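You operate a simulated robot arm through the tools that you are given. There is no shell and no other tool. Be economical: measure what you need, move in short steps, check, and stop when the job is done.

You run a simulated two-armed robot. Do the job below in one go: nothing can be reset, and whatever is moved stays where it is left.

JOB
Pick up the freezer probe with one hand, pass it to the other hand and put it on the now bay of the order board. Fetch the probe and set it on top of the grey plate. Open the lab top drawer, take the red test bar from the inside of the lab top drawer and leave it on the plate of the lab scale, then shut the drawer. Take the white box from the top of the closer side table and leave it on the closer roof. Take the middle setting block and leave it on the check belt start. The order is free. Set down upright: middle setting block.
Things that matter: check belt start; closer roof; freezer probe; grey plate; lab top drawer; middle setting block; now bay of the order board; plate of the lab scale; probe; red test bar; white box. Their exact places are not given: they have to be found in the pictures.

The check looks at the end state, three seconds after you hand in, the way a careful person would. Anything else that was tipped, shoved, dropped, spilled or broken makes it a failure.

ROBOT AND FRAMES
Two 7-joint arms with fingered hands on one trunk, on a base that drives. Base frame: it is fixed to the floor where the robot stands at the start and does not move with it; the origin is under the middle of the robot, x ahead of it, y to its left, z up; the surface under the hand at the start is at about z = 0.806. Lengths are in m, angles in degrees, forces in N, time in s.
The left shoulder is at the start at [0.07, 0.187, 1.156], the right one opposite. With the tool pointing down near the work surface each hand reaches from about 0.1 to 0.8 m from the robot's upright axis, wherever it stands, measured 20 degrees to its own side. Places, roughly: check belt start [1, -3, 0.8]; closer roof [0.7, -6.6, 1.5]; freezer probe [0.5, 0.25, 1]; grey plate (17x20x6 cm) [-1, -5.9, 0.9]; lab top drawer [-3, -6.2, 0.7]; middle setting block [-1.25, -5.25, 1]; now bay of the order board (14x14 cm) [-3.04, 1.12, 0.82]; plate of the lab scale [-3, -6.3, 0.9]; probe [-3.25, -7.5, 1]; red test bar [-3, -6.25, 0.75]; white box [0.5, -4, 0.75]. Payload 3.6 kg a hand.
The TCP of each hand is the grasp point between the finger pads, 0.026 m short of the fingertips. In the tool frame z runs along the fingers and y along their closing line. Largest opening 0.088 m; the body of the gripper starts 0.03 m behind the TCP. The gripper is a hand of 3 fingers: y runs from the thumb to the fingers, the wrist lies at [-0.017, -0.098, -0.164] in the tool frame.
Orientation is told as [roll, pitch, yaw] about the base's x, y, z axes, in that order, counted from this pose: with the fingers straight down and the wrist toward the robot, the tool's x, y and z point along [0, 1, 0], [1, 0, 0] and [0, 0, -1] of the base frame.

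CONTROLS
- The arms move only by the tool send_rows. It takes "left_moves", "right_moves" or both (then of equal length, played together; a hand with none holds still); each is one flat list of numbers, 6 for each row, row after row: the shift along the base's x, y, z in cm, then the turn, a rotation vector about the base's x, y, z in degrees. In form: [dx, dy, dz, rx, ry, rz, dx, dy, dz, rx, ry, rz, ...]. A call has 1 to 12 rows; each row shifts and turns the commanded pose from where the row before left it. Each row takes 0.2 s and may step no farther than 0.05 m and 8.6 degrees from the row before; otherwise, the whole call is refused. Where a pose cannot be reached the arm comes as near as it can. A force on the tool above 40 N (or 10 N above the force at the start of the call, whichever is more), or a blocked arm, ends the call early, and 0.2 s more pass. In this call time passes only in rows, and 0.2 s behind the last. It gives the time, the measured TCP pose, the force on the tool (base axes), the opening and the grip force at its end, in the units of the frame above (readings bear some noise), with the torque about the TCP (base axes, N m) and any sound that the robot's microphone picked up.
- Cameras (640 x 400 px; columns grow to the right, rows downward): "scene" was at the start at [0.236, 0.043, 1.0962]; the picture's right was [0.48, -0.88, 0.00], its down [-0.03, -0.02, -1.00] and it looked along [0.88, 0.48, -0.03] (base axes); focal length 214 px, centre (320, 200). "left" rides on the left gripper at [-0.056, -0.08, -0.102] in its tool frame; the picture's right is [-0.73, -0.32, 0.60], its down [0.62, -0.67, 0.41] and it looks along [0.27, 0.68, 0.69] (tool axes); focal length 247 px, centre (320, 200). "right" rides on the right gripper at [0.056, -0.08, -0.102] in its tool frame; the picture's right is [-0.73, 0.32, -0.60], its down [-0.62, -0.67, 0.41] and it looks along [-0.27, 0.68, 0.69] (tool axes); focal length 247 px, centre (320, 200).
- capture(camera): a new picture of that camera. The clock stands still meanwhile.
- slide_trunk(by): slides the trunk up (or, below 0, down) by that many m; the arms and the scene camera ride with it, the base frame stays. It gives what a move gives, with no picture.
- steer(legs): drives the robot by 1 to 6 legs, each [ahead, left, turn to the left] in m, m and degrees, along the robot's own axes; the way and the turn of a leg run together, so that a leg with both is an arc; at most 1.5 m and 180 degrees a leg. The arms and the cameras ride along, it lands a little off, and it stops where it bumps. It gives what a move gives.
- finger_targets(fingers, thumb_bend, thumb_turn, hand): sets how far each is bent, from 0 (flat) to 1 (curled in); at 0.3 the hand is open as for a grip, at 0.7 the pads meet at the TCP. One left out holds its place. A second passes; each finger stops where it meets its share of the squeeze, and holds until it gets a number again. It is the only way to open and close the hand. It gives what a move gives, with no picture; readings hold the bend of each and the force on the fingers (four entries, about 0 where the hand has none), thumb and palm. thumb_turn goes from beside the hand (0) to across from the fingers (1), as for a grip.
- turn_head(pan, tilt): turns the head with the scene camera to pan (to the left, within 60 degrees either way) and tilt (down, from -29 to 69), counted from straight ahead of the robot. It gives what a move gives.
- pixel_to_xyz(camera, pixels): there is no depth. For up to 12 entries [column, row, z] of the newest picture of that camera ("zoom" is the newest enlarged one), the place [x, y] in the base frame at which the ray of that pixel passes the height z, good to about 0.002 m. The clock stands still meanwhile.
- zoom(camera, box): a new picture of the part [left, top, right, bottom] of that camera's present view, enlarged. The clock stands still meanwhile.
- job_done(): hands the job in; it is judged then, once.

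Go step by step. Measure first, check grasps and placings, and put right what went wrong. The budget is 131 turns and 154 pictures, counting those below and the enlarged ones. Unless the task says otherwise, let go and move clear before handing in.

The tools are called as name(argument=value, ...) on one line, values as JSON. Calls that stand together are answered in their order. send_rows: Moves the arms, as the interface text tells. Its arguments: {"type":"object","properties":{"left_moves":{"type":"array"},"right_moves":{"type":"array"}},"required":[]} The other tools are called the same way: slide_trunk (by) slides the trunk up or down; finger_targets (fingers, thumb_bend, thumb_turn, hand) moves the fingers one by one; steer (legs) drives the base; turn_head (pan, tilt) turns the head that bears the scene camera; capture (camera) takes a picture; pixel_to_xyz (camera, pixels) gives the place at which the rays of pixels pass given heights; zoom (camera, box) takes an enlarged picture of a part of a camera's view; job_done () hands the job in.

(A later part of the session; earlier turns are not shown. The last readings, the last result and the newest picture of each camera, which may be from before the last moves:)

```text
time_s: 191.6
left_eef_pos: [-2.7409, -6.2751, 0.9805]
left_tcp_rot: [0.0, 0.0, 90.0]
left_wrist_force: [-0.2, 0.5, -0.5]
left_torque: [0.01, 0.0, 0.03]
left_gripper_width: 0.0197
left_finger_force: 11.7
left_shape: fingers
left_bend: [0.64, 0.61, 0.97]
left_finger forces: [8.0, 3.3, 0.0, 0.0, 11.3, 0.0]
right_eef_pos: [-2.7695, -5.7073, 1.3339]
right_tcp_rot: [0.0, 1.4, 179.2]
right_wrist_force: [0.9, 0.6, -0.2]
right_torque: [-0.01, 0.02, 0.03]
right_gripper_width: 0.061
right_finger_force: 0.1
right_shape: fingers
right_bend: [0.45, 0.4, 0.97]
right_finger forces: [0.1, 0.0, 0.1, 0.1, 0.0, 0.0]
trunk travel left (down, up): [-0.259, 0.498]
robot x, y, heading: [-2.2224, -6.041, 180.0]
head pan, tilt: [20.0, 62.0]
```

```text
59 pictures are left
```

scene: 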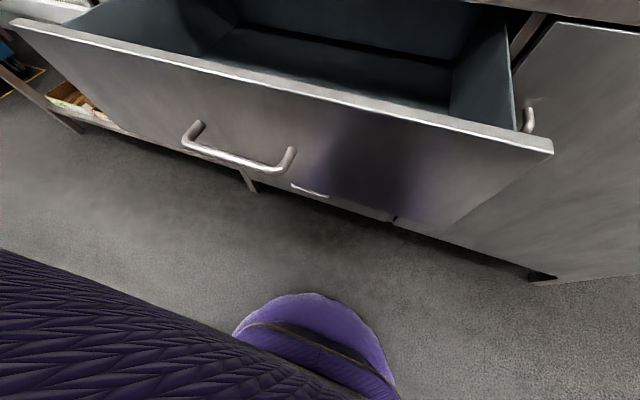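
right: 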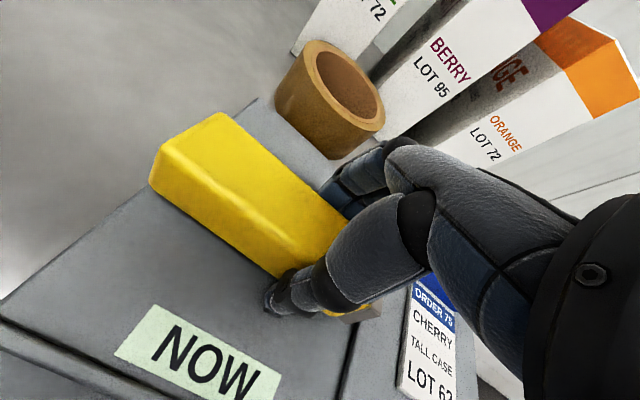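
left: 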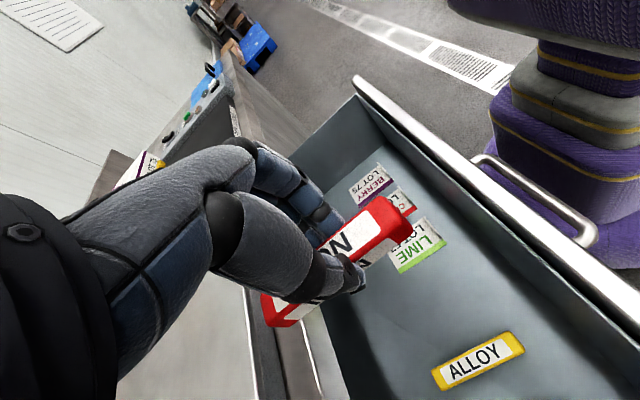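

The red bar is held (1.97 cm, 11.5 N). I carry it over the scale plate (spans x≈-2.90 to -3.2, y≈-6.45 to -6.14).

send_rows(left_moves=[0, 0, 3, 0, 0, 0, -4.5, 0, 1, 0, 0, 0, -4.5, 0, 0, 0, 0, 0, -4.5, -0.5, 0, 0, 0, 0, -4.5, -0.5, 0, 0, 0, 0, -4.5, -0.5, 0, 0, 0, 0, -2.5, 0, 0, 0, 0, 0])

turn_head(pan=15, tilt=25)

capture(camera="scene")

capture(camera="left")

```text
time_s: 193.2
left_eef_pos: [-2.8832, -6.2835, 1.0154]
left_tcp_rot: [0.0, 0.0, 89.9]
left_wrist_force: [0.5, -0.2, -1.1]
left_torque: [0.02, -0.03, -0.05]
left_gripper_width: 0.0196
left_finger_force: 11.1
left_shape: fingers
left_bend: [0.65, 0.61, 0.97]
left_finger forces: [8.1, 3.1, 0.0, 0.1, 11.4, 0.0]
left hand out of reach, approached as far as the arm can: row 5, 6, 7
right_eef_pos: [-2.7703, -5.7077, 1.3347]
right_tcp_rot: [-0.1, 1.6, 179.1]
right_wrist_force: [-0.2, 0.6, -0.1]
right_torque: [0.03, -0.03, -0.01]
right_gripper_width: 0.0613
right_finger_force: 0.1
right_shape: fingers
right_bend: [0.45, 0.4, 0.97]
right_finger forces: [0.0, 0.0, 0.0, 0.0, 0.0, 0.1]
trunk travel left (down, up): [-0.259, 0.498]
robot x, y, heading: [-2.2162, -6.0366, 179.9]
head pan, tilt: [20.0, 62.0]
```

```text
time_s: 194.2
left_eef_pos: [-2.8834, -6.2832, 1.0149]
left_tcp_rot: [-0.1, 0.0, 89.9]
left_wrist_force: [0.2, -0.1, -0.5]
left_torque: [-0.02, 0.01, 0.03]
left_gripper_width: 0.0195
left_finger_force: 11.3
left_shape: fingers
left_bend: [0.65, 0.61, 0.97]
left_finger forces: [8.1, 3.2, 0.0, 0.0, 11.4, 0.0]
right_eef_pos: [-2.7702, -5.7075, 1.333]
right_tcp_rot: [-0.1, 1.6, 179.1]
right_wrist_force: [-0.2, -0.4, -0.3]
right_torque: [0.02, 0.0, -0.02]
right_gripper_width: 0.061
right_finger_force: 0.0
right_shape: fingers
right_bend: [0.45, 0.4, 0.97]
right_finger forces: [0.1, 0.0, 0.0, 0.0, 0.1, 0.1]
trunk travel left (down, up): [-0.259, 0.498]
robot x, y, heading: [-2.221, -6.0408, 179.6]
head pan, tilt: [15.0, 25.0]
```

```text
58 pictures are left
```

scene: 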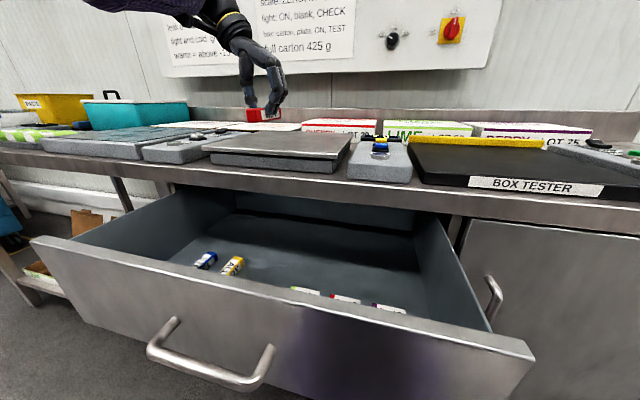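

```text
57 pictures are left
```

left: 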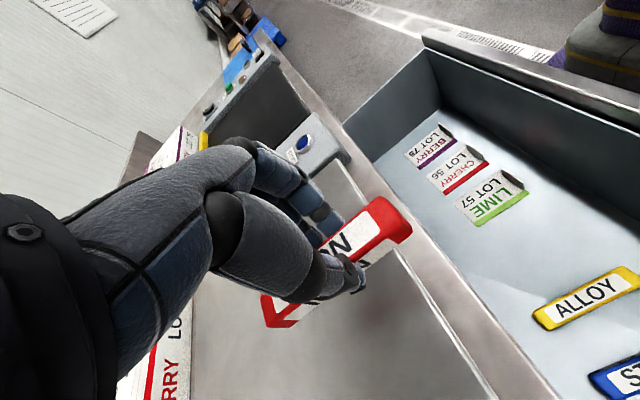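

Reach is short with the sideways wrist. I yaw the hand back (wrist toward the robot) which extends the reach over the plate; the bar will lie along y.

send_rows(left_moves=[0, 0, 0, 0, 0, 8.2, 0, 0, 0, 0, 0, 8.2, 0, 0, 0, 0, 0, 8.2, -0.8, 0, 0, 0, 0, 8.2, -1, 0, 0, 0, 0, 8.2, -1, 0, 0, 0, 0, 8.2, -1, 0, 0, 0, 0, 8.2, -1, 0, 0, 0, 0, 8.2, -1, 0, -1, 0, 0, 8.2, -1, 0, -1, 0, 0, 8.2, -1, 0, -1, 0, 0, 8, -1, 0, -1, 0, 0, 0])

capture(camera="left")

capture(camera="scene")

```text
time_s: 196.8
left_eef_pos: [-2.9702, -6.2831, 0.9771]
left_tcp_rot: [0.0, 0.0, -180.0]
left_wrist_force: [0.4, -0.3, -0.4]
left_torque: [0.0, -0.01, 0.0]
left_gripper_width: 0.0197
left_finger_force: 11.5
left_shape: fingers
left_bend: [0.65, 0.61, 0.97]
left_finger forces: [8.1, 3.2, 0.0, 0.1, 11.3, 0.0]
right_eef_pos: [-2.7707, -5.7067, 1.3337]
right_tcp_rot: [0.0, 1.6, 179.2]
right_wrist_force: [-0.3, -1.0, 0.1]
right_torque: [-0.01, 0.04, 0.0]
right_gripper_width: 0.0609
right_finger_force: 0.2
right_shape: fingers
right_bend: [0.45, 0.4, 0.97]
right_finger forces: [0.0, 0.0, 0.1, 0.0, 0.1, 0.0]
trunk travel left (down, up): [-0.259, 0.498]
robot x, y, heading: [-2.2259, -6.0413, 179.9]
head pan, tilt: [15.0, 25.0]
```

```text
56 pictures are left
```

left: 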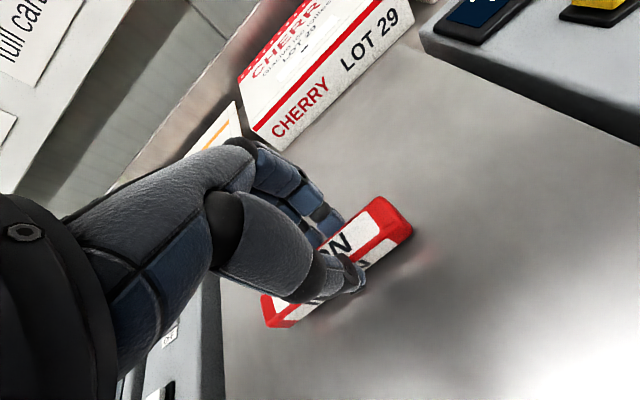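

```text
55 pictures are left
```

scene: 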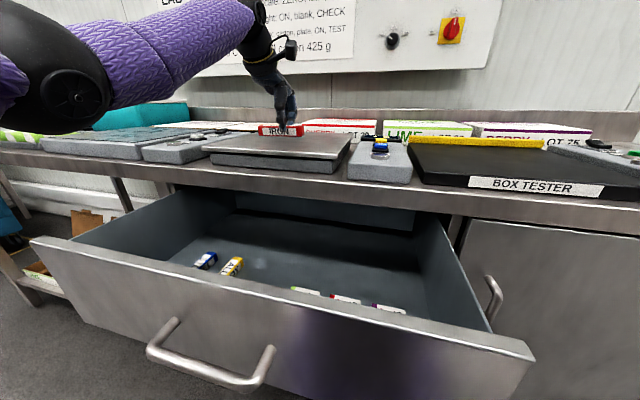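

The bar is over the plate. I lower carefully.

send_rows(left_moves=[0, 0, -1.2, 0, 0, 0, 0, 0, -1, 0, 0, 0, 0, 0, -0.8, 0, 0, 0])

capture(camera="left")

```text
time_s: 197.6
left_eef_pos: [-2.97, -6.283, 0.9521]
left_tcp_rot: [-0.1, -0.5, 179.9]
left_wrist_force: [-3.0, -1.2, 22.3]
left_torque: [0.13, -0.21, -0.02]
left_gripper_width: 0.0192
left_finger_force: 18.5
left_shape: fingers
left_bend: [0.64, 0.63, 0.97]
left_finger forces: [11.1, 4.3, 0.0, 0.0, 21.0, 0.1]
right_eef_pos: [-2.7683, -5.7065, 1.334]
right_tcp_rot: [0.0, 1.4, 179.1]
right_wrist_force: [-0.1, 0.5, -0.1]
right_torque: [-0.02, -0.01, 0.02]
right_gripper_width: 0.061
right_finger_force: 0.1
right_shape: fingers
right_bend: [0.45, 0.4, 0.97]
right_finger forces: [0.0, 0.1, 0.0, 0.0, 0.1, 0.0]
trunk travel left (down, up): [-0.259, 0.498]
robot x, y, heading: [-2.2203, -6.0429, 179.8]
head pan, tilt: [15.0, 25.0]
```

```text
54 pictures are left
```

left: 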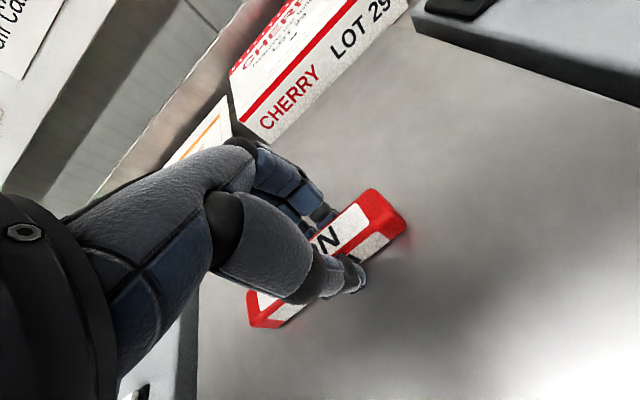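

Contact at 22 N: the bar is on the plate. I release gently and rise, then check it.

finger_targets(hand="left", fingers=0.45, thumb_bend=0.4)

send_rows(left_moves=[0, 0, 2, 0, 0, 0, 0, 0, 4, 0, 0, 0, 1, 0, 4.5, 0, 0, 0, 3, 0, 3, 0, 0, 0, 4.5, 0, 0, 0, 0, 0, 4.5, 0, 0, 0, 0, 0])

zoom(camera="scene", box=[130, 80, 430, 200])

```text
time_s: 198.6
left_eef_pos: [-2.9679, -6.2824, 0.951]
left_tcp_rot: [0.0, -0.5, 179.8]
left_wrist_force: [7.3, 1.6, 22.5]
left_torque: [0.05, 0.45, -0.04]
left_gripper_width: 0.0532
left_finger_force: 11.7
left_shape: fingers
left_bend: [0.49, 0.4, 0.97]
left_finger forces: [12.5, 10.3, 0.1, 0.0, 0.0, 0.0]
right_eef_pos: [-2.7664, -5.7066, 1.3351]
right_tcp_rot: [0.0, 1.4, 179.1]
right_wrist_force: [1.0, 0.4, -0.6]
right_torque: [-0.01, 0.0, 0.02]
right_gripper_width: 0.0608
right_finger_force: 0.0
right_shape: fingers
right_bend: [0.45, 0.4, 0.97]
right_finger forces: [0.1, 0.1, 0.0, 0.0, 0.1, 0.0]
trunk travel left (down, up): [-0.259, 0.498]
robot x, y, heading: [-2.223, -6.0397, 180.0]
head pan, tilt: [15.0, 25.0]
```

```text
time_s: 200.0
left_eef_pos: [-2.8384, -6.2864, 1.0812]
left_tcp_rot: [0.0, 0.0, 179.9]
left_wrist_force: [-0.1, -1.0, 0.0]
left_torque: [0.02, 0.01, -0.01]
left_gripper_width: 0.0612
left_finger_force: 0.1
left_shape: fingers
left_bend: [0.45, 0.4, 0.97]
left_finger forces: [0.0, 0.0, 0.0, 0.0, 0.1, 0.1]
right_eef_pos: [-2.7695, -5.709, 1.3349]
right_tcp_rot: [-0.1, 1.5, 179.1]
right_wrist_force: [0.0, -0.3, 0.0]
right_torque: [0.04, 0.0, 0.01]
right_gripper_width: 0.061
right_finger_force: 0.0
right_shape: fingers
right_bend: [0.45, 0.4, 0.97]
right_finger forces: [0.0, 0.0, 0.1, 0.1, 0.0, 0.1]
trunk travel left (down, up): [-0.259, 0.498]
robot x, y, heading: [-2.2241, -6.0387, 179.7]
head pan, tilt: [15.0, 25.0]
```

```text
2.13 times, centred on (280, 140) of scene
```

zoom: 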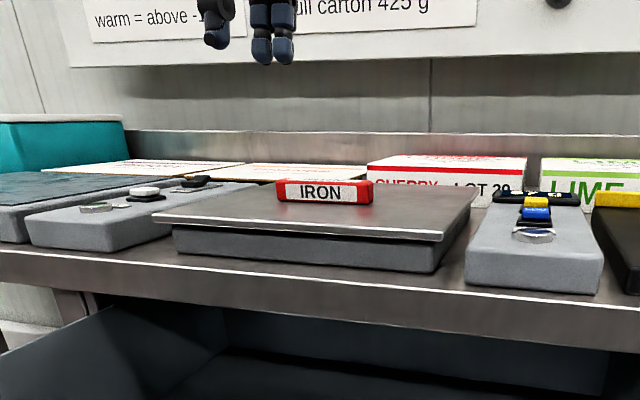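

IRON bar lies on the plate. Now shut the drawer: make a fist with the left hand, back off, lower it to panel height, and push by driving forward.

finger_targets(hand="left", fingers=0.9, thumb_bend=0.8)

steer(legs=[[-0.36, 0, 0]])

send_rows(left_moves=[0, 0.5, -4.5, 0, 0, 0, 0, 0.5, -4.5, 0, 0, 0, 0, 0.5, -4.5, 0, 0, 0, 0, 0.5, -4.5, 0, 0, 0, 0, 0.5, -4.5, 0, 0, 0, 0, 0.5, -4.5, 0, 0, 0, 0, 0, -4.5, 0, 0, 0, 0, 0, -3, 0, 0, 0])

steer(legs=[[0.2, 0, 0]])

capture(camera="scene")

```text
time_s: 201.0
left_eef_pos: [-2.8405, -6.285, 1.0819]
left_tcp_rot: [-0.1, 0.0, 179.9]
left_wrist_force: [0.2, -0.4, 0.0]
left_torque: [0.03, 0.02, 0.02]
left_gripper_width: 0.0019
left_finger_force: 0.1
left_shape: fingers
left_bend: [0.86, 0.7, 0.97]
left_finger forces: [0.0, 0.0, 0.0, 0.0, 0.1, 0.0]
right_eef_pos: [-2.7697, -5.7073, 1.3334]
right_tcp_rot: [0.0, 1.6, 179.1]
right_wrist_force: [0.6, 0.2, 0.6]
right_torque: [0.0, -0.01, -0.01]
right_gripper_width: 0.0612
right_finger_force: 0.0
right_shape: fingers
right_bend: [0.45, 0.4, 0.97]
right_finger forces: [0.0, 0.1, 0.1, 0.0, 0.0, 0.0]
trunk travel left (down, up): [-0.259, 0.498]
robot x, y, heading: [-2.2217, -6.0463, 179.7]
head pan, tilt: [15.0, 25.0]
```

```text
time_s: 203.3
left_eef_pos: [-2.4771, -6.2894, 1.0817]
left_tcp_rot: [0.0, 0.0, -179.7]
left_wrist_force: [0.7, -0.2, -0.4]
left_torque: [0.01, 0.01, -0.02]
left_gripper_width: 0.0039
left_finger_force: 0.0
left_shape: fingers
left_bend: [0.88, 0.69, 0.97]
left_finger forces: [0.0, 0.0, 0.1, 0.1, 0.1, 0.0]
right_eef_pos: [-2.4121, -5.7095, 1.3328]
right_tcp_rot: [0.0, 1.5, 179.5]
right_wrist_force: [0.6, 0.8, 0.6]
right_torque: [0.01, 0.0, 0.0]
right_gripper_width: 0.0611
right_finger_force: 0.0
right_shape: fingers
right_bend: [0.45, 0.4, 0.97]
right_finger forces: [0.0, 0.0, 0.0, 0.1, 0.1, 0.1]
trunk travel left (down, up): [-0.259, 0.498]
robot x, y, heading: [-1.8632, -6.0468, -179.9]
head pan, tilt: [15.0, 25.0]
```

```text
time_s: 205.1
left_eef_pos: [-2.4769, -6.259, 0.7351]
left_tcp_rot: [0.1, 0.0, -179.7]
left_wrist_force: [0.6, -0.8, 1.5]
left_torque: [-0.01, 0.02, -0.02]
left_gripper_width: 0.0048
left_finger_force: 0.1
left_shape: fingers
left_bend: [0.88, 0.69, 0.97]
left_finger forces: [0.1, 0.0, 0.1, 0.0, 0.0, 0.1]
right_eef_pos: [-2.4113, -5.7112, 1.3324]
right_tcp_rot: [0.0, 1.6, 179.4]
right_wrist_force: [0.4, 0.3, 0.7]
right_torque: [-0.04, 0.01, 0.03]
right_gripper_width: 0.0612
right_finger_force: 0.1
right_shape: fingers
right_bend: [0.45, 0.4, 0.97]
right_finger forces: [0.0, 0.0, 0.0, 0.1, 0.0, 0.1]
trunk travel left (down, up): [-0.259, 0.498]
robot x, y, heading: [-1.862, -6.0444, -180.2]
head pan, tilt: [15.0, 25.0]
```

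```text
time_s: 206.7
left_eef_pos: [-2.6779, -6.2574, 0.7342]
left_tcp_rot: [0.0, 0.1, -179.8]
left_wrist_force: [0.3, 0.3, 0.0]
left_torque: [0.02, 0.01, 0.02]
left_gripper_width: 0.0058
left_finger_force: 0.0
left_shape: fingers
left_bend: [0.88, 0.68, 0.97]
left_finger forces: [0.0, 0.0, 0.0, 0.1, 0.0, 0.0]
right_eef_pos: [-2.6137, -5.7097, 1.3324]
right_tcp_rot: [0.1, 1.6, 179.4]
right_wrist_force: [-0.6, 1.1, 0.0]
right_torque: [0.04, 0.0, 0.01]
right_gripper_width: 0.0612
right_finger_force: 0.0
right_shape: fingers
right_bend: [0.45, 0.4, 0.97]
right_finger forces: [0.1, 0.0, 0.0, 0.0, 0.1, 0.0]
trunk travel left (down, up): [-0.259, 0.498]
robot x, y, heading: [-2.0646, -6.0465, -179.8]
head pan, tilt: [15.0, 25.0]
```

```text
52 pictures are left
```

scene: 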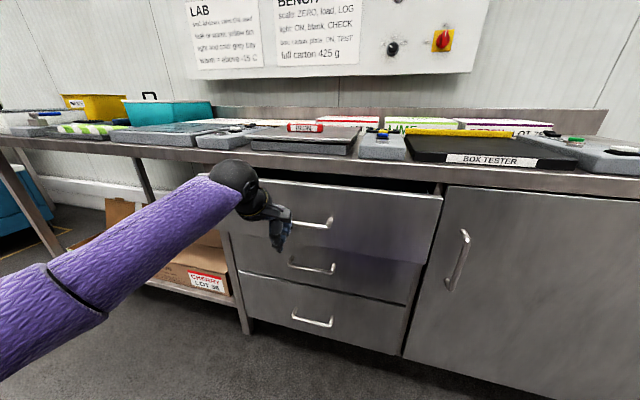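

The drawer is closing smoothly. I push the remaining ≈13 cm.

steer(legs=[[0.14, 0, 0]])

zoom(camera="scene", box=[160, 100, 480, 320])

```text
time_s: 207.8
left_eef_pos: [-2.7574, -6.2574, 0.7345]
left_tcp_rot: [0.1, 1.0, -180.0]
left_wrist_force: [11.9, 0.6, 3.8]
left_torque: [0.01, 0.26, 0.04]
left_gripper_width: 0.0078
left_finger_force: 5.9
left_shape: fingers
left_bend: [0.89, 0.69, 1.0]
left_finger forces: [4.1, 7.8, 0.1, 0.0, 0.0, 0.1]
right_eef_pos: [-2.6971, -5.7107, 1.3329]
right_tcp_rot: [-0.1, 1.6, 179.5]
right_wrist_force: [-0.6, 0.6, 1.2]
right_torque: [0.01, -0.03, -0.03]
right_gripper_width: 0.0611
right_finger_force: 0.0
right_shape: fingers
right_bend: [0.45, 0.4, 0.97]
right_finger forces: [0.0, 0.0, 0.1, 0.1, 0.0, 0.0]
trunk travel left (down, up): [-0.259, 0.498]
robot x, y, heading: [-2.1503, -6.0423, -180.1]
head pan, tilt: [15.0, 25.0]
stopped in leg 1: the force on the tool passed its limit at 75 N (the readings are from after the stop); the commanded pose is now the measured one
```

```text
1.82 times, centred on (320, 210) of scene
```

zoom: 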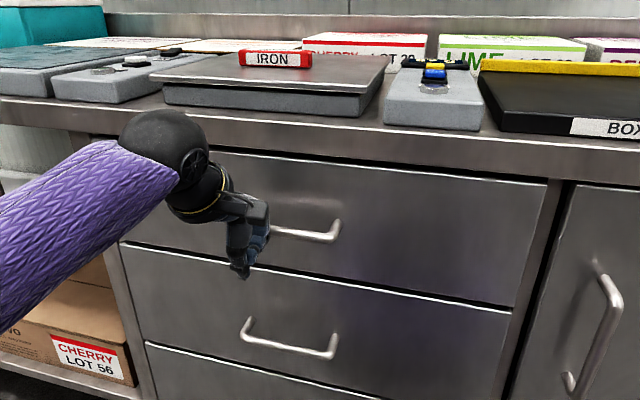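

The top drawer is flush and shut, the IRON bar still on the plate. Next: back off, raise the hand, and move along toward the probe at y≈-7.5.

steer(legs=[[-0.25, 0, 0], [0, 1.25, 0]])

send_rows(left_moves=[0, 0, 4.5, 0, 0, 0, 0, 0, 4.5, 0, 0, 0, 0, 0, 4.5, 0, 0, 0, 0, 0, 4.5, 0, 0, 0, 0, 0, 4.5, 0, 0, 0, 0, 0, 4.5, 0, 0, 0, 0, 0, 4.5, 0, 0, 0, 0, 0, 4.5, 0, 0, 0])

finger_targets(hand="left", fingers=0.3, thumb_bend=0.3)

turn_head(pan=15, tilt=22)

capture(camera="scene")

```text
time_s: 215.7
left_eef_pos: [-2.5112, -7.5289, 0.7327]
left_tcp_rot: [0.1, 1.0, 180.0]
left_wrist_force: [0.5, 0.3, 1.1]
left_torque: [-0.02, 0.01, 0.01]
left_gripper_width: 0.0071
left_finger_force: 0.2
left_shape: fingers
left_bend: [0.89, 0.7, 1.0]
left_finger forces: [0.0, 0.0, 0.0, 0.0, 0.1, 0.1]
right_eef_pos: [-2.4468, -6.983, 1.3328]
right_tcp_rot: [-0.1, 1.7, 179.2]
right_wrist_force: [-0.7, 0.5, 0.8]
right_torque: [0.0, -0.04, 0.03]
right_gripper_width: 0.0612
right_finger_force: 0.0
right_shape: fingers
right_bend: [0.45, 0.4, 0.97]
right_finger forces: [0.0, 0.0, 0.1, 0.1, 0.0, 0.0]
trunk travel left (down, up): [-0.259, 0.498]
robot x, y, heading: [-1.8976, -7.3172, 179.7]
head pan, tilt: [15.0, 25.0]
```

```text
time_s: 217.5
left_eef_pos: [-2.5081, -7.5292, 1.092]
left_tcp_rot: [0.1, 0.9, 180.1]
left_wrist_force: [-0.8, 0.1, 0.1]
left_torque: [0.0, -0.03, -0.01]
left_gripper_width: 0.0071
left_finger_force: 0.1
left_shape: fingers
left_bend: [0.89, 0.7, 1.0]
left_finger forces: [0.0, 0.0, 0.1, 0.0, 0.0, 0.0]
right_eef_pos: [-2.4462, -6.9813, 1.3327]
right_tcp_rot: [-0.1, 1.5, 179.2]
right_wrist_force: [-1.0, 0.5, -0.3]
right_torque: [-0.01, 0.01, 0.02]
right_gripper_width: 0.061
right_finger_force: 0.1
right_shape: fingers
right_bend: [0.45, 0.4, 0.97]
right_finger forces: [0.1, 0.1, 0.0, 0.0, 0.1, 0.1]
trunk travel left (down, up): [-0.259, 0.498]
robot x, y, heading: [-1.8988, -7.3174, 180.0]
head pan, tilt: [15.0, 25.0]
```

```text
time_s: 218.5
left_eef_pos: [-2.5096, -7.5294, 1.0913]
left_tcp_rot: [0.1, 0.9, 179.8]
left_wrist_force: [-0.8, 0.8, -0.2]
left_torque: [0.0, 0.01, -0.01]
left_gripper_width: 0.0879
left_finger_force: 0.1
left_shape: fingers
left_bend: [0.3, 0.3, 0.98]
left_finger forces: [0.0, 0.1, 0.1, 0.1, 0.0, 0.1]
right_eef_pos: [-2.4467, -6.9813, 1.3316]
right_tcp_rot: [-0.1, 1.6, 179.2]
right_wrist_force: [1.0, 0.1, -0.5]
right_torque: [0.01, 0.02, -0.01]
right_gripper_width: 0.0612
right_finger_force: 0.2
right_shape: fingers
right_bend: [0.45, 0.4, 0.97]
right_finger forces: [0.0, 0.0, 0.1, 0.1, 0.0, 0.1]
trunk travel left (down, up): [-0.259, 0.498]
robot x, y, heading: [-1.8989, -7.3157, 179.9]
head pan, tilt: [15.0, 25.0]
```

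```text
time_s: 219.1
left_eef_pos: [-2.5099, -7.5285, 1.0915]
left_tcp_rot: [0.1, 0.9, 179.9]
left_wrist_force: [-0.1, 0.0, -0.1]
left_torque: [-0.02, 0.0, 0.0]
left_gripper_width: 0.0879
left_finger_force: 0.0
left_shape: fingers
left_bend: [0.3, 0.3, 0.98]
left_finger forces: [0.0, 0.0, 0.0, 0.0, 0.0, 0.0]
right_eef_pos: [-2.4467, -6.9814, 1.333]
right_tcp_rot: [-0.1, 1.7, 179.2]
right_wrist_force: [0.7, -0.8, 0.1]
right_torque: [0.0, 0.01, 0.02]
right_gripper_width: 0.0609
right_finger_force: 0.1
right_shape: fingers
right_bend: [0.45, 0.4, 0.97]
right_finger forces: [0.0, 0.0, 0.1, 0.0, 0.0, 0.0]
trunk travel left (down, up): [-0.259, 0.498]
robot x, y, heading: [-1.8953, -7.3162, 180.2]
head pan, tilt: [15.0, 22.0]
```

```text
50 pictures are left
```

scene: 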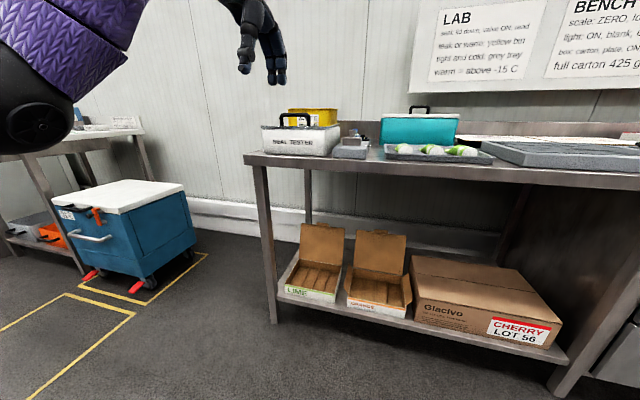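

zoom(camera="scene", box=[240, 90, 500, 200])

pixel_to_xyz(camera="scene", pixels=[[352, 150, 0.86], [352, 136, 0.95], [245, 163, 0.855], [335, 160, 0.86], [368, 160, 0.86]])

```text
2.46 times, centred on (370, 145) of scene
```

zoom: 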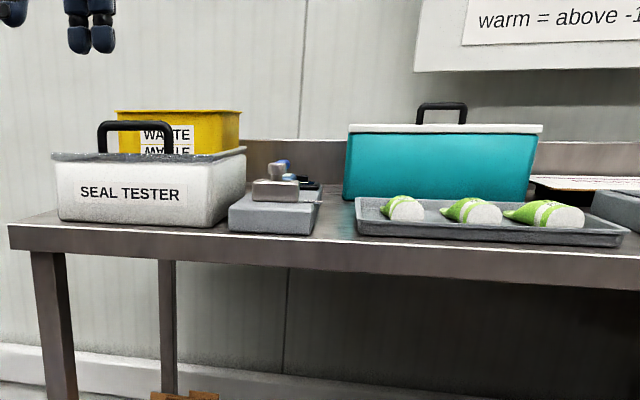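

```text
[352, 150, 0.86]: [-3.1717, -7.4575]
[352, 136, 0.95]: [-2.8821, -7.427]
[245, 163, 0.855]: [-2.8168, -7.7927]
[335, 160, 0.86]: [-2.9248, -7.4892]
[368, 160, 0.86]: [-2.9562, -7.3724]
```

The probe should be near (350,145): behind the small grey unit. I raise the trunk and go closer to look from above.

slide_trunk(by=0.3)

steer(legs=[[0.4, 0, 0]])

turn_head(pan=12, tilt=38)

capture(camera="scene")

```text
time_s: 222.1
left_eef_pos: [-2.512, -7.5284, 1.3938]
left_tcp_rot: [0.1, 0.9, 179.9]
left_wrist_force: [-1.1, 0.5, 0.0]
left_torque: [0.03, -0.01, -0.02]
left_gripper_width: 0.0881
left_finger_force: 0.1
left_shape: fingers
left_bend: [0.3, 0.3, 0.98]
left_finger forces: [0.0, 0.1, 0.0, 0.0, 0.0, 0.1]
right_eef_pos: [-2.4473, -6.9833, 1.6317]
right_tcp_rot: [-0.1, 1.7, 179.1]
right_wrist_force: [0.2, 0.3, 0.4]
right_torque: [-0.03, 0.0, 0.0]
right_gripper_width: 0.0611
right_finger_force: 0.0
right_shape: fingers
right_bend: [0.45, 0.4, 0.97]
right_finger forces: [0.1, 0.0, 0.1, 0.0, 0.0, 0.1]
trunk travel left (down, up): [-0.559, 0.198]
robot x, y, heading: [-1.8983, -7.3179, 179.7]
head pan, tilt: [15.0, 22.0]
```

```text
time_s: 224.6
left_eef_pos: [-2.911, -7.5248, 1.3931]
left_tcp_rot: [0.1, 0.8, 179.7]
left_wrist_force: [-0.4, 0.0, -0.5]
left_torque: [-0.01, -0.01, -0.01]
left_gripper_width: 0.0881
left_finger_force: 0.0
left_shape: fingers
left_bend: [0.3, 0.3, 0.98]
left_finger forces: [0.0, 0.0, 0.0, 0.0, 0.0, 0.0]
right_eef_pos: [-2.844, -6.9787, 1.6339]
right_tcp_rot: [-0.1, 1.7, 179.2]
right_wrist_force: [-1.1, 0.1, 0.2]
right_torque: [0.03, 0.06, 0.0]
right_gripper_width: 0.0612
right_finger_force: 0.1
right_shape: fingers
right_bend: [0.45, 0.4, 0.97]
right_finger forces: [0.0, 0.0, 0.0, 0.0, 0.0, 0.0]
trunk travel left (down, up): [-0.559, 0.198]
robot x, y, heading: [-2.2934, -7.3195, 179.6]
head pan, tilt: [15.0, 22.0]
```

```text
time_s: 225.4
left_eef_pos: [-2.9096, -7.5262, 1.3938]
left_tcp_rot: [0.1, 0.9, 179.7]
left_wrist_force: [-0.9, 1.1, 0.2]
left_torque: [0.04, -0.02, 0.01]
left_gripper_width: 0.0881
left_finger_force: 0.0
left_shape: fingers
left_bend: [0.3, 0.3, 0.98]
left_finger forces: [0.0, 0.1, 0.1, 0.0, 0.1, 0.0]
right_eef_pos: [-2.8424, -6.978, 1.6328]
right_tcp_rot: [-0.1, 1.7, 179.1]
right_wrist_force: [0.7, -0.3, 0.2]
right_torque: [0.01, 0.03, 0.01]
right_gripper_width: 0.061
right_finger_force: 0.1
right_shape: fingers
right_bend: [0.45, 0.4, 0.97]
right_finger forces: [0.0, 0.1, 0.0, 0.0, 0.1, 0.0]
trunk travel left (down, up): [-0.559, 0.198]
robot x, y, heading: [-2.2982, -7.3152, 179.8]
head pan, tilt: [12.0, 38.0]
```

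```text
48 pictures are left
```

scene: 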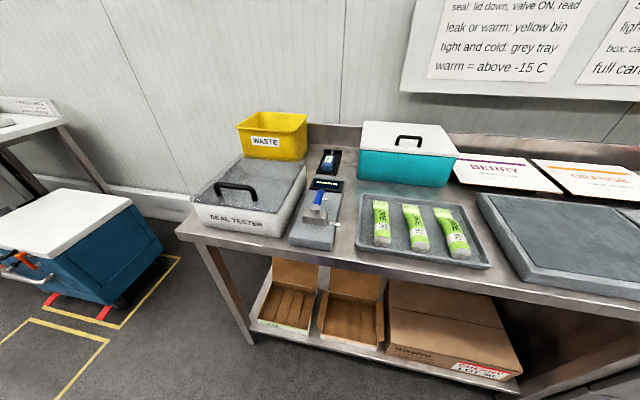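

zoom(camera="scene", box=[270, 130, 380, 260])

pixel_to_xyz(camera="scene", pixels=[[330, 160, 0.86], [330, 150, 0.88], [322, 175, 0.86], [340, 172, 0.86]])

```text
3.08 times, centred on (325, 195) of scene
```

zoom: 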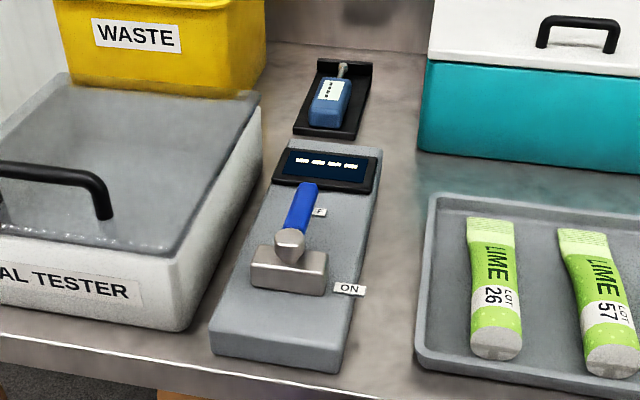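

```text
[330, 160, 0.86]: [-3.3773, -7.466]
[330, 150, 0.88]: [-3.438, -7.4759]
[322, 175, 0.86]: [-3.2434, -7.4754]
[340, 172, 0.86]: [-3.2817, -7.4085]
```

The blue handheld probe with a metal tip lies in a black cradle at zoom (335,95). I measure it.

pixel_to_xyz(camera="zoom", pixels=[[308, 112, 0.885], [345, 116, 0.885], [318, 80, 0.885], [352, 84, 0.885], [308, 112, 0.9], [345, 116, 0.9], [342, 66, 0.885], [295, 130, 0.86], [355, 136, 0.86], [372, 65, 0.87], [318, 60, 0.87], [278, 175, 0.91]])

```text
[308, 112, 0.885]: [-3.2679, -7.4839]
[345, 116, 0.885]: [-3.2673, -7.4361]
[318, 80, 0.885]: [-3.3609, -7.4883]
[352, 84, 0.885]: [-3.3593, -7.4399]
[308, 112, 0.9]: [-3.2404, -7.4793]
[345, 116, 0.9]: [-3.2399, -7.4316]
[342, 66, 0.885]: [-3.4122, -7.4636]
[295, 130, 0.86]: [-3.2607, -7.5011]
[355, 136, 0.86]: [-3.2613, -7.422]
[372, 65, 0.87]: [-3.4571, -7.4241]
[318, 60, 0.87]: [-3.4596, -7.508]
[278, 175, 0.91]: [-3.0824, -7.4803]
```

The blue probe body is ≈9.5×4.7 cm, centre (-3.31,-7.462), top ≈0.89, deep on the bench. I orient the left hand to close across it with fingers pointing forward-down (yaw 90, pitch -50) while still high, then lower the trunk and drive in.

send_rows(left_moves=[1, 0, 0, 0, 0, -8.4, 1, 0, 0, 0, 0, -8.4, 1, 0, 0, 0, 0, -8.4, 1, 0, 0, 0, 0, -8.4, 1, 0, 0, 0, 0, -8.4, 0, 0, 0, 0, 0, -8.4, 0, 0, 0, 0, 0, -8.4, 0, 0, 0, 0, 0, -8.4, 0, 0, 0, 0, 0, -8.4, 0, 0, 0, 0, 0, -8.4, 0, 0, 0, 0, 0, -6, 0, 0, 0, 0, 0, 0])

send_rows(left_moves=[-0.5, 1, 0, 0, 8.3, 0, -0.5, 1, 0, 0, 8.3, 0, -1, 1, 0, 0, 8.3, 0, -1, 1, 0, 0, 8.3, 0, -1, 1, 0, 0, 8.3, 0, -1, 1, 0, 0, 8.3, 0])

slide_trunk(by=-0.25)

capture(camera="left")

```text
time_s: 228.0
left_eef_pos: [-2.8577, -7.5244, 1.3928]
left_tcp_rot: [0.1, 0.9, 89.6]
left_wrist_force: [0.3, -0.6, 0.5]
left_torque: [0.0, 0.02, 0.01]
left_gripper_width: 0.088
left_finger_force: 0.1
left_shape: fingers
left_bend: [0.3, 0.3, 0.98]
left_finger forces: [0.0, 0.0, 0.0, 0.0, 0.0, 0.0]
right_eef_pos: [-2.8448, -6.9789, 1.6331]
right_tcp_rot: [0.0, 1.7, 179.0]
right_wrist_force: [0.2, 0.0, -0.2]
right_torque: [0.01, -0.05, -0.04]
right_gripper_width: 0.061
right_finger_force: 0.1
right_shape: fingers
right_bend: [0.45, 0.4, 0.97]
right_finger forces: [0.0, 0.0, 0.1, 0.1, 0.0, 0.0]
trunk travel left (down, up): [-0.559, 0.198]
robot x, y, heading: [-2.2943, -7.314, 179.9]
head pan, tilt: [12.0, 38.0]
```

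```text
time_s: 229.4
left_eef_pos: [-2.9093, -7.4652, 1.393]
left_tcp_rot: [50.0, 0.9, 90.5]
left_wrist_force: [0.3, 0.8, -0.9]
left_torque: [-0.02, 0.02, 0.0]
left_gripper_width: 0.0877
left_finger_force: 0.0
left_shape: fingers
left_bend: [0.3, 0.3, 0.98]
left_finger forces: [0.1, 0.0, 0.0, 0.0, 0.1, 0.0]
right_eef_pos: [-2.8437, -6.9782, 1.6307]
right_tcp_rot: [-0.1, 1.6, 179.1]
right_wrist_force: [0.2, 0.2, 0.6]
right_torque: [-0.03, -0.05, 0.01]
right_gripper_width: 0.061
right_finger_force: 0.1
right_shape: fingers
right_bend: [0.45, 0.4, 0.97]
right_finger forces: [0.0, 0.0, 0.0, 0.0, 0.0, 0.1]
trunk travel left (down, up): [-0.559, 0.198]
robot x, y, heading: [-2.302, -7.3166, 179.7]
head pan, tilt: [12.0, 38.0]
```

```text
time_s: 232.0
left_eef_pos: [-2.909, -7.4656, 1.1442]
left_tcp_rot: [50.0, 0.8, 90.5]
left_wrist_force: [-0.1, -0.5, -0.7]
left_torque: [0.0, -0.02, 0.04]
left_gripper_width: 0.088
left_finger_force: 0.1
left_shape: fingers
left_bend: [0.3, 0.3, 0.98]
left_finger forces: [0.1, 0.0, 0.0, 0.0, 0.0, 0.0]
right_eef_pos: [-2.8443, -6.9789, 1.3838]
right_tcp_rot: [-0.2, 1.6, 179.1]
right_wrist_force: [-0.3, -0.4, 1.1]
right_torque: [0.0, 0.01, 0.01]
right_gripper_width: 0.0611
right_finger_force: 0.0
right_shape: fingers
right_bend: [0.45, 0.4, 0.97]
right_finger forces: [0.1, 0.0, 0.0, 0.1, 0.0, 0.0]
trunk travel left (down, up): [-0.309, 0.448]
robot x, y, heading: [-2.2915, -7.3165, 179.4]
head pan, tilt: [12.0, 38.0]
```

```text
46 pictures are left
```

left: 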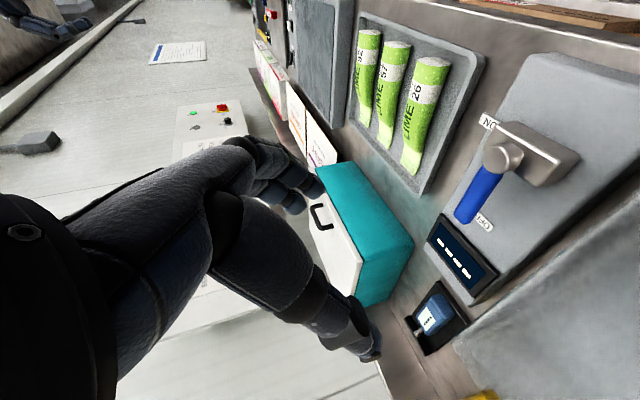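

The probe is visible at (432,318). I drive 0.2 m closer and lower the hand toward it, then check.

steer(legs=[[0.2, 0, 0]])

finger_targets(hand="left", fingers=0.38, thumb_bend=0.4)

send_rows(left_moves=[-3, 0, -3, 0, 0, 0, -3, 0, -3, 0, 0, 0, -3, 0, -3, 0, 0, 0, -2.5, 0, -3, 0, 0, 0, -2, 0, -3, 0, 0, 0])

capture(camera="left")

capture(camera="scene")

```text
time_s: 233.6
left_eef_pos: [-3.1106, -7.4652, 1.1422]
left_tcp_rot: [49.8, 0.7, 90.5]
left_wrist_force: [0.6, 0.3, -0.6]
left_torque: [0.01, -0.01, 0.0]
left_gripper_width: 0.088
left_finger_force: 0.0
left_shape: fingers
left_bend: [0.3, 0.3, 0.98]
left_finger forces: [0.1, 0.0, 0.2, 0.0, 0.0, 0.0]
right_eef_pos: [-3.0458, -6.9784, 1.3819]
right_tcp_rot: [-0.2, 1.7, 179.0]
right_wrist_force: [-0.2, 0.7, -0.2]
right_torque: [-0.02, -0.05, 0.03]
right_gripper_width: 0.0611
right_finger_force: 0.1
right_shape: fingers
right_bend: [0.45, 0.4, 0.97]
right_finger forces: [0.0, 0.1, 0.1, 0.0, 0.1, 0.1]
trunk travel left (down, up): [-0.309, 0.448]
robot x, y, heading: [-2.492, -7.3161, 179.7]
head pan, tilt: [12.0, 38.0]
```

```text
time_s: 234.6
left_eef_pos: [-3.109, -7.4656, 1.1437]
left_tcp_rot: [49.9, 0.8, 90.5]
left_wrist_force: [0.0, -0.5, 0.3]
left_torque: [-0.01, -0.01, 0.01]
left_gripper_width: 0.0698
left_finger_force: 0.0
left_shape: fingers
left_bend: [0.38, 0.4, 0.98]
left_finger forces: [0.1, 0.0, 0.1, 0.0, 0.0, 0.1]
right_eef_pos: [-3.0428, -6.9787, 1.3824]
right_tcp_rot: [0.0, 1.6, 179.1]
right_wrist_force: [0.5, 0.7, 0.8]
right_torque: [0.0, 0.01, 0.01]
right_gripper_width: 0.0613
right_finger_force: 0.1
right_shape: fingers
right_bend: [0.45, 0.4, 0.97]
right_finger forces: [0.1, 0.1, 0.0, 0.0, 0.1, 0.1]
trunk travel left (down, up): [-0.309, 0.448]
robot x, y, heading: [-2.4968, -7.316, 179.9]
head pan, tilt: [12.0, 38.0]
```

```text
time_s: 235.8
left_eef_pos: [-3.2447, -7.4678, 0.9971]
left_tcp_rot: [50.2, 0.8, 90.7]
left_wrist_force: [0.3, -0.1, 0.4]
left_torque: [-0.03, -0.02, 0.01]
left_gripper_width: 0.0696
left_finger_force: 0.1
left_shape: fingers
left_bend: [0.38, 0.4, 0.98]
left_finger forces: [0.0, 0.1, 0.0, 0.1, 0.0, 0.1]
right_eef_pos: [-3.0418, -6.9796, 1.3842]
right_tcp_rot: [-0.1, 1.5, 179.2]
right_wrist_force: [-0.6, -0.5, 0.7]
right_torque: [-0.01, 0.01, 0.03]
right_gripper_width: 0.061
right_finger_force: 0.0
right_shape: fingers
right_bend: [0.45, 0.4, 0.97]
right_finger forces: [0.0, 0.1, 0.1, 0.1, 0.0, 0.0]
trunk travel left (down, up): [-0.309, 0.448]
robot x, y, heading: [-2.4925, -7.3198, 179.7]
head pan, tilt: [12.0, 38.0]
```

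```text
45 pictures are left
```

left: 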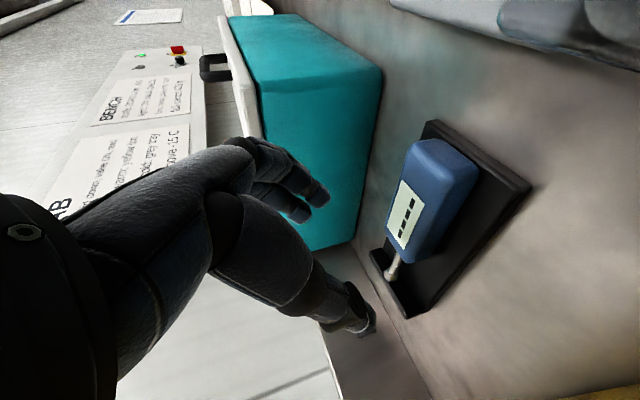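

```text
44 pictures are left
```

scene: 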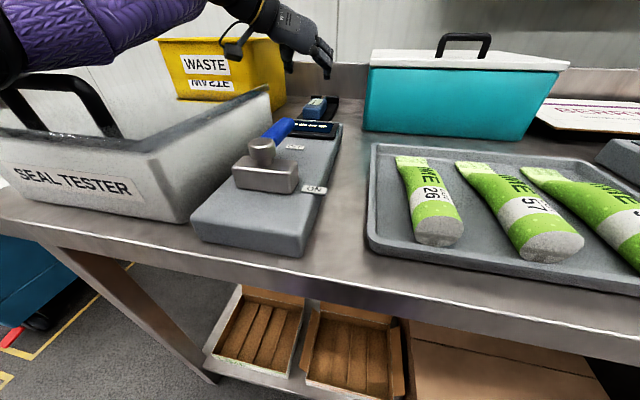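

pixel_to_xyz(camera="left", pixels=[[411, 143, 0.9], [452, 160, 0.9], [386, 232, 0.9], [418, 262, 0.9], [411, 143, 0.91], [452, 160, 0.91], [386, 232, 0.91], [418, 262, 0.91], [435, 120, 0.86], [531, 185, 0.86]])

zoom(camera="left", box=[340, 90, 560, 330])

```text
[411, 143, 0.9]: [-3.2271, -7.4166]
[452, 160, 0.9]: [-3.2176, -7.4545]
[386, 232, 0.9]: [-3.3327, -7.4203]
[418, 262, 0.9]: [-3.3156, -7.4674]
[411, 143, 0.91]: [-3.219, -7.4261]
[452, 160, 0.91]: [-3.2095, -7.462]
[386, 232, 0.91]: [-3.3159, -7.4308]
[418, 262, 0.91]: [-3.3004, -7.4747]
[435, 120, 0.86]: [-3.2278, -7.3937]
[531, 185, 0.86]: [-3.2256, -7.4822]
```

```text
1.67 times, centred on (450, 210) of left
```

zoom: 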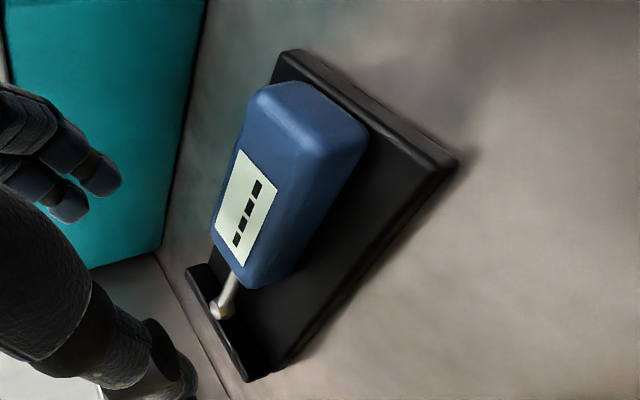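

Cross-checking both views: probe top ≈0.912, centre (-3.263,-7.452). To clear the tester's display I steepen the hand to pitch ≈-30 and come down over the near half.

send_rows(left_moves=[0, 0.8, 0, 0, -6.7, 0, 0, 0.7, -1, 0, -6.7, 0, -0.3, 0, -2, 0, -6.7, 0, -0.2, 0, -2, 0, 0, 0])

capture(camera="left")

zoom(camera="scene", box=[200, 0, 440, 180])

```text
time_s: 236.8
left_eef_pos: [-3.2275, -7.4441, 0.939]
left_tcp_rot: [29.8, 0.9, 90.2]
left_wrist_force: [-0.7, 0.3, 0.6]
left_torque: [0.0, -0.01, 0.0]
left_gripper_width: 0.0697
left_finger_force: 0.1
left_shape: fingers
left_bend: [0.38, 0.4, 0.98]
left_finger forces: [0.0, 0.0, 0.1, 0.1, 0.0, 0.0]
left hand out of reach, approached as far as the arm can: row 3, 4
right_eef_pos: [-3.0427, -6.9793, 1.3826]
right_tcp_rot: [-0.1, 1.8, 179.1]
right_wrist_force: [-0.3, 0.3, -0.7]
right_torque: [-0.05, 0.01, -0.02]
right_gripper_width: 0.0611
right_finger_force: 0.1
right_shape: fingers
right_bend: [0.45, 0.4, 0.97]
right_finger forces: [0.0, 0.1, 0.0, 0.0, 0.0, 0.0]
trunk travel left (down, up): [-0.309, 0.448]
robot x, y, heading: [-2.4932, -7.3145, 180.0]
head pan, tilt: [12.0, 38.0]
```

```text
42 pictures are left
```

left: 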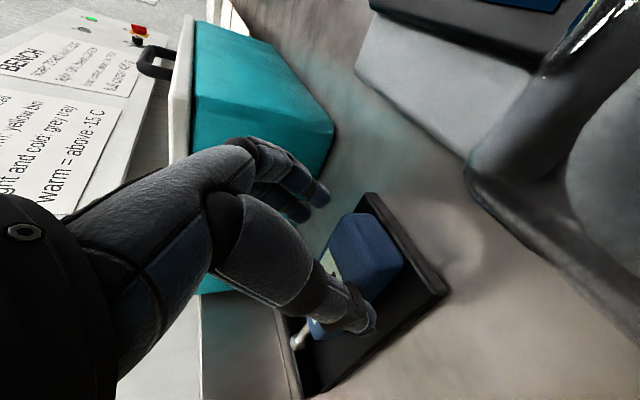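

```text
2.22 times, centred on (320, 90) of scene
```

zoom: 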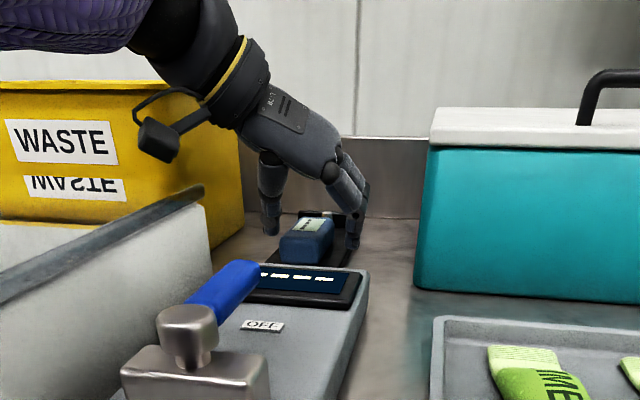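

The hand straddles the probe but is ~2 cm short; I creep the base 2.5 cm forward and lower 4 cm.

steer(legs=[[0.025, 0, 0]])

send_rows(left_moves=[0, -0.4, -1.5, 0, 0, 0, 0, -0.2, -1.5, 0, 0, 0, 0, 0, -1, 0, 0, 0])

zoom(camera="scene", box=[200, 0, 440, 180])

capture(camera="left")

```text
time_s: 237.6
left_eef_pos: [-3.2552, -7.4457, 0.9383]
left_tcp_rot: [29.7, 0.9, 90.2]
left_wrist_force: [-1.2, 0.4, -0.3]
left_torque: [0.02, 0.0, -0.02]
left_gripper_width: 0.0691
left_finger_force: 0.1
left_shape: fingers
left_bend: [0.38, 0.4, 0.98]
left_finger forces: [0.0, 0.1, 0.0, 0.0, 0.1, 0.0]
right_eef_pos: [-3.0716, -6.9787, 1.381]
right_tcp_rot: [-0.1, 1.8, 179.1]
right_wrist_force: [-0.7, 0.7, 0.2]
right_torque: [-0.02, -0.04, 0.0]
right_gripper_width: 0.0608
right_finger_force: 0.0
right_shape: fingers
right_bend: [0.45, 0.4, 0.97]
right_finger forces: [0.0, 0.0, 0.1, 0.0, 0.0, 0.0]
trunk travel left (down, up): [-0.309, 0.448]
robot x, y, heading: [-2.5205, -7.315, 180.1]
head pan, tilt: [12.0, 38.0]
```

```text
time_s: 238.2
left_eef_pos: [-3.2548, -7.4489, 0.9203]
left_tcp_rot: [31.2, 0.8, 90.1]
left_wrist_force: [-0.5, 0.8, 1.1]
left_torque: [-0.04, -0.05, 0.0]
left_gripper_width: 0.0694
left_finger_force: 0.1
left_shape: fingers
left_bend: [0.38, 0.4, 0.98]
left_finger forces: [0.0, 0.1, 0.0, 0.0, 0.0, 0.0]
left hand out of reach, approached as far as the arm can: row 2
right_eef_pos: [-3.0688, -6.9795, 1.3818]
right_tcp_rot: [-0.1, 1.7, 179.1]
right_wrist_force: [-0.1, -0.1, -0.7]
right_torque: [0.03, 0.02, 0.04]
right_gripper_width: 0.0609
right_finger_force: 0.1
right_shape: fingers
right_bend: [0.45, 0.4, 0.97]
right_finger forces: [0.1, 0.0, 0.0, 0.0, 0.1, 0.0]
trunk travel left (down, up): [-0.309, 0.448]
robot x, y, heading: [-2.5204, -7.3153, 180.0]
head pan, tilt: [12.0, 38.0]
stopped in row 3 (left hand): the force on the tool passed its limit at 48 N (the readings are from after the stop); the commanded pose is now the measured one
```

```text
2.22 times, centred on (320, 90) of scene
```

zoom: 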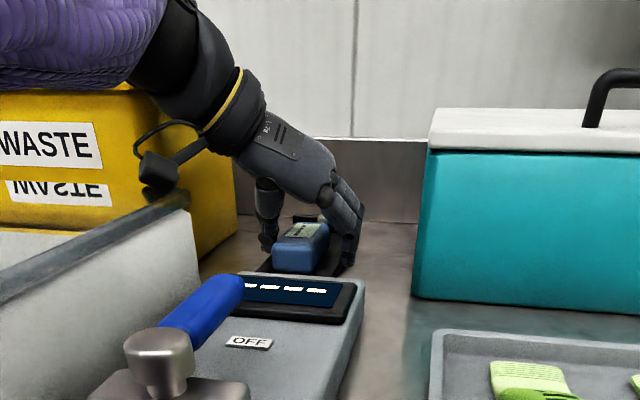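

```text
39 pictures are left
```

left: 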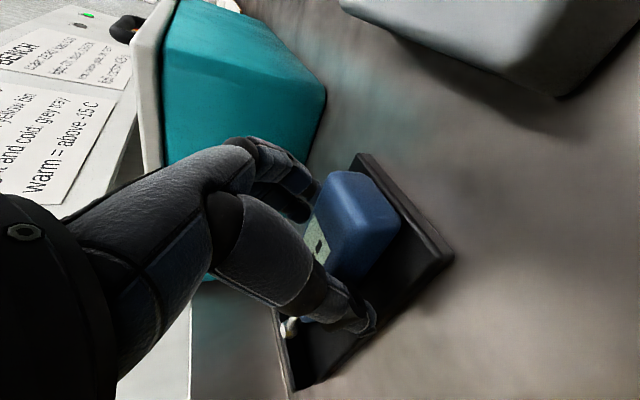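

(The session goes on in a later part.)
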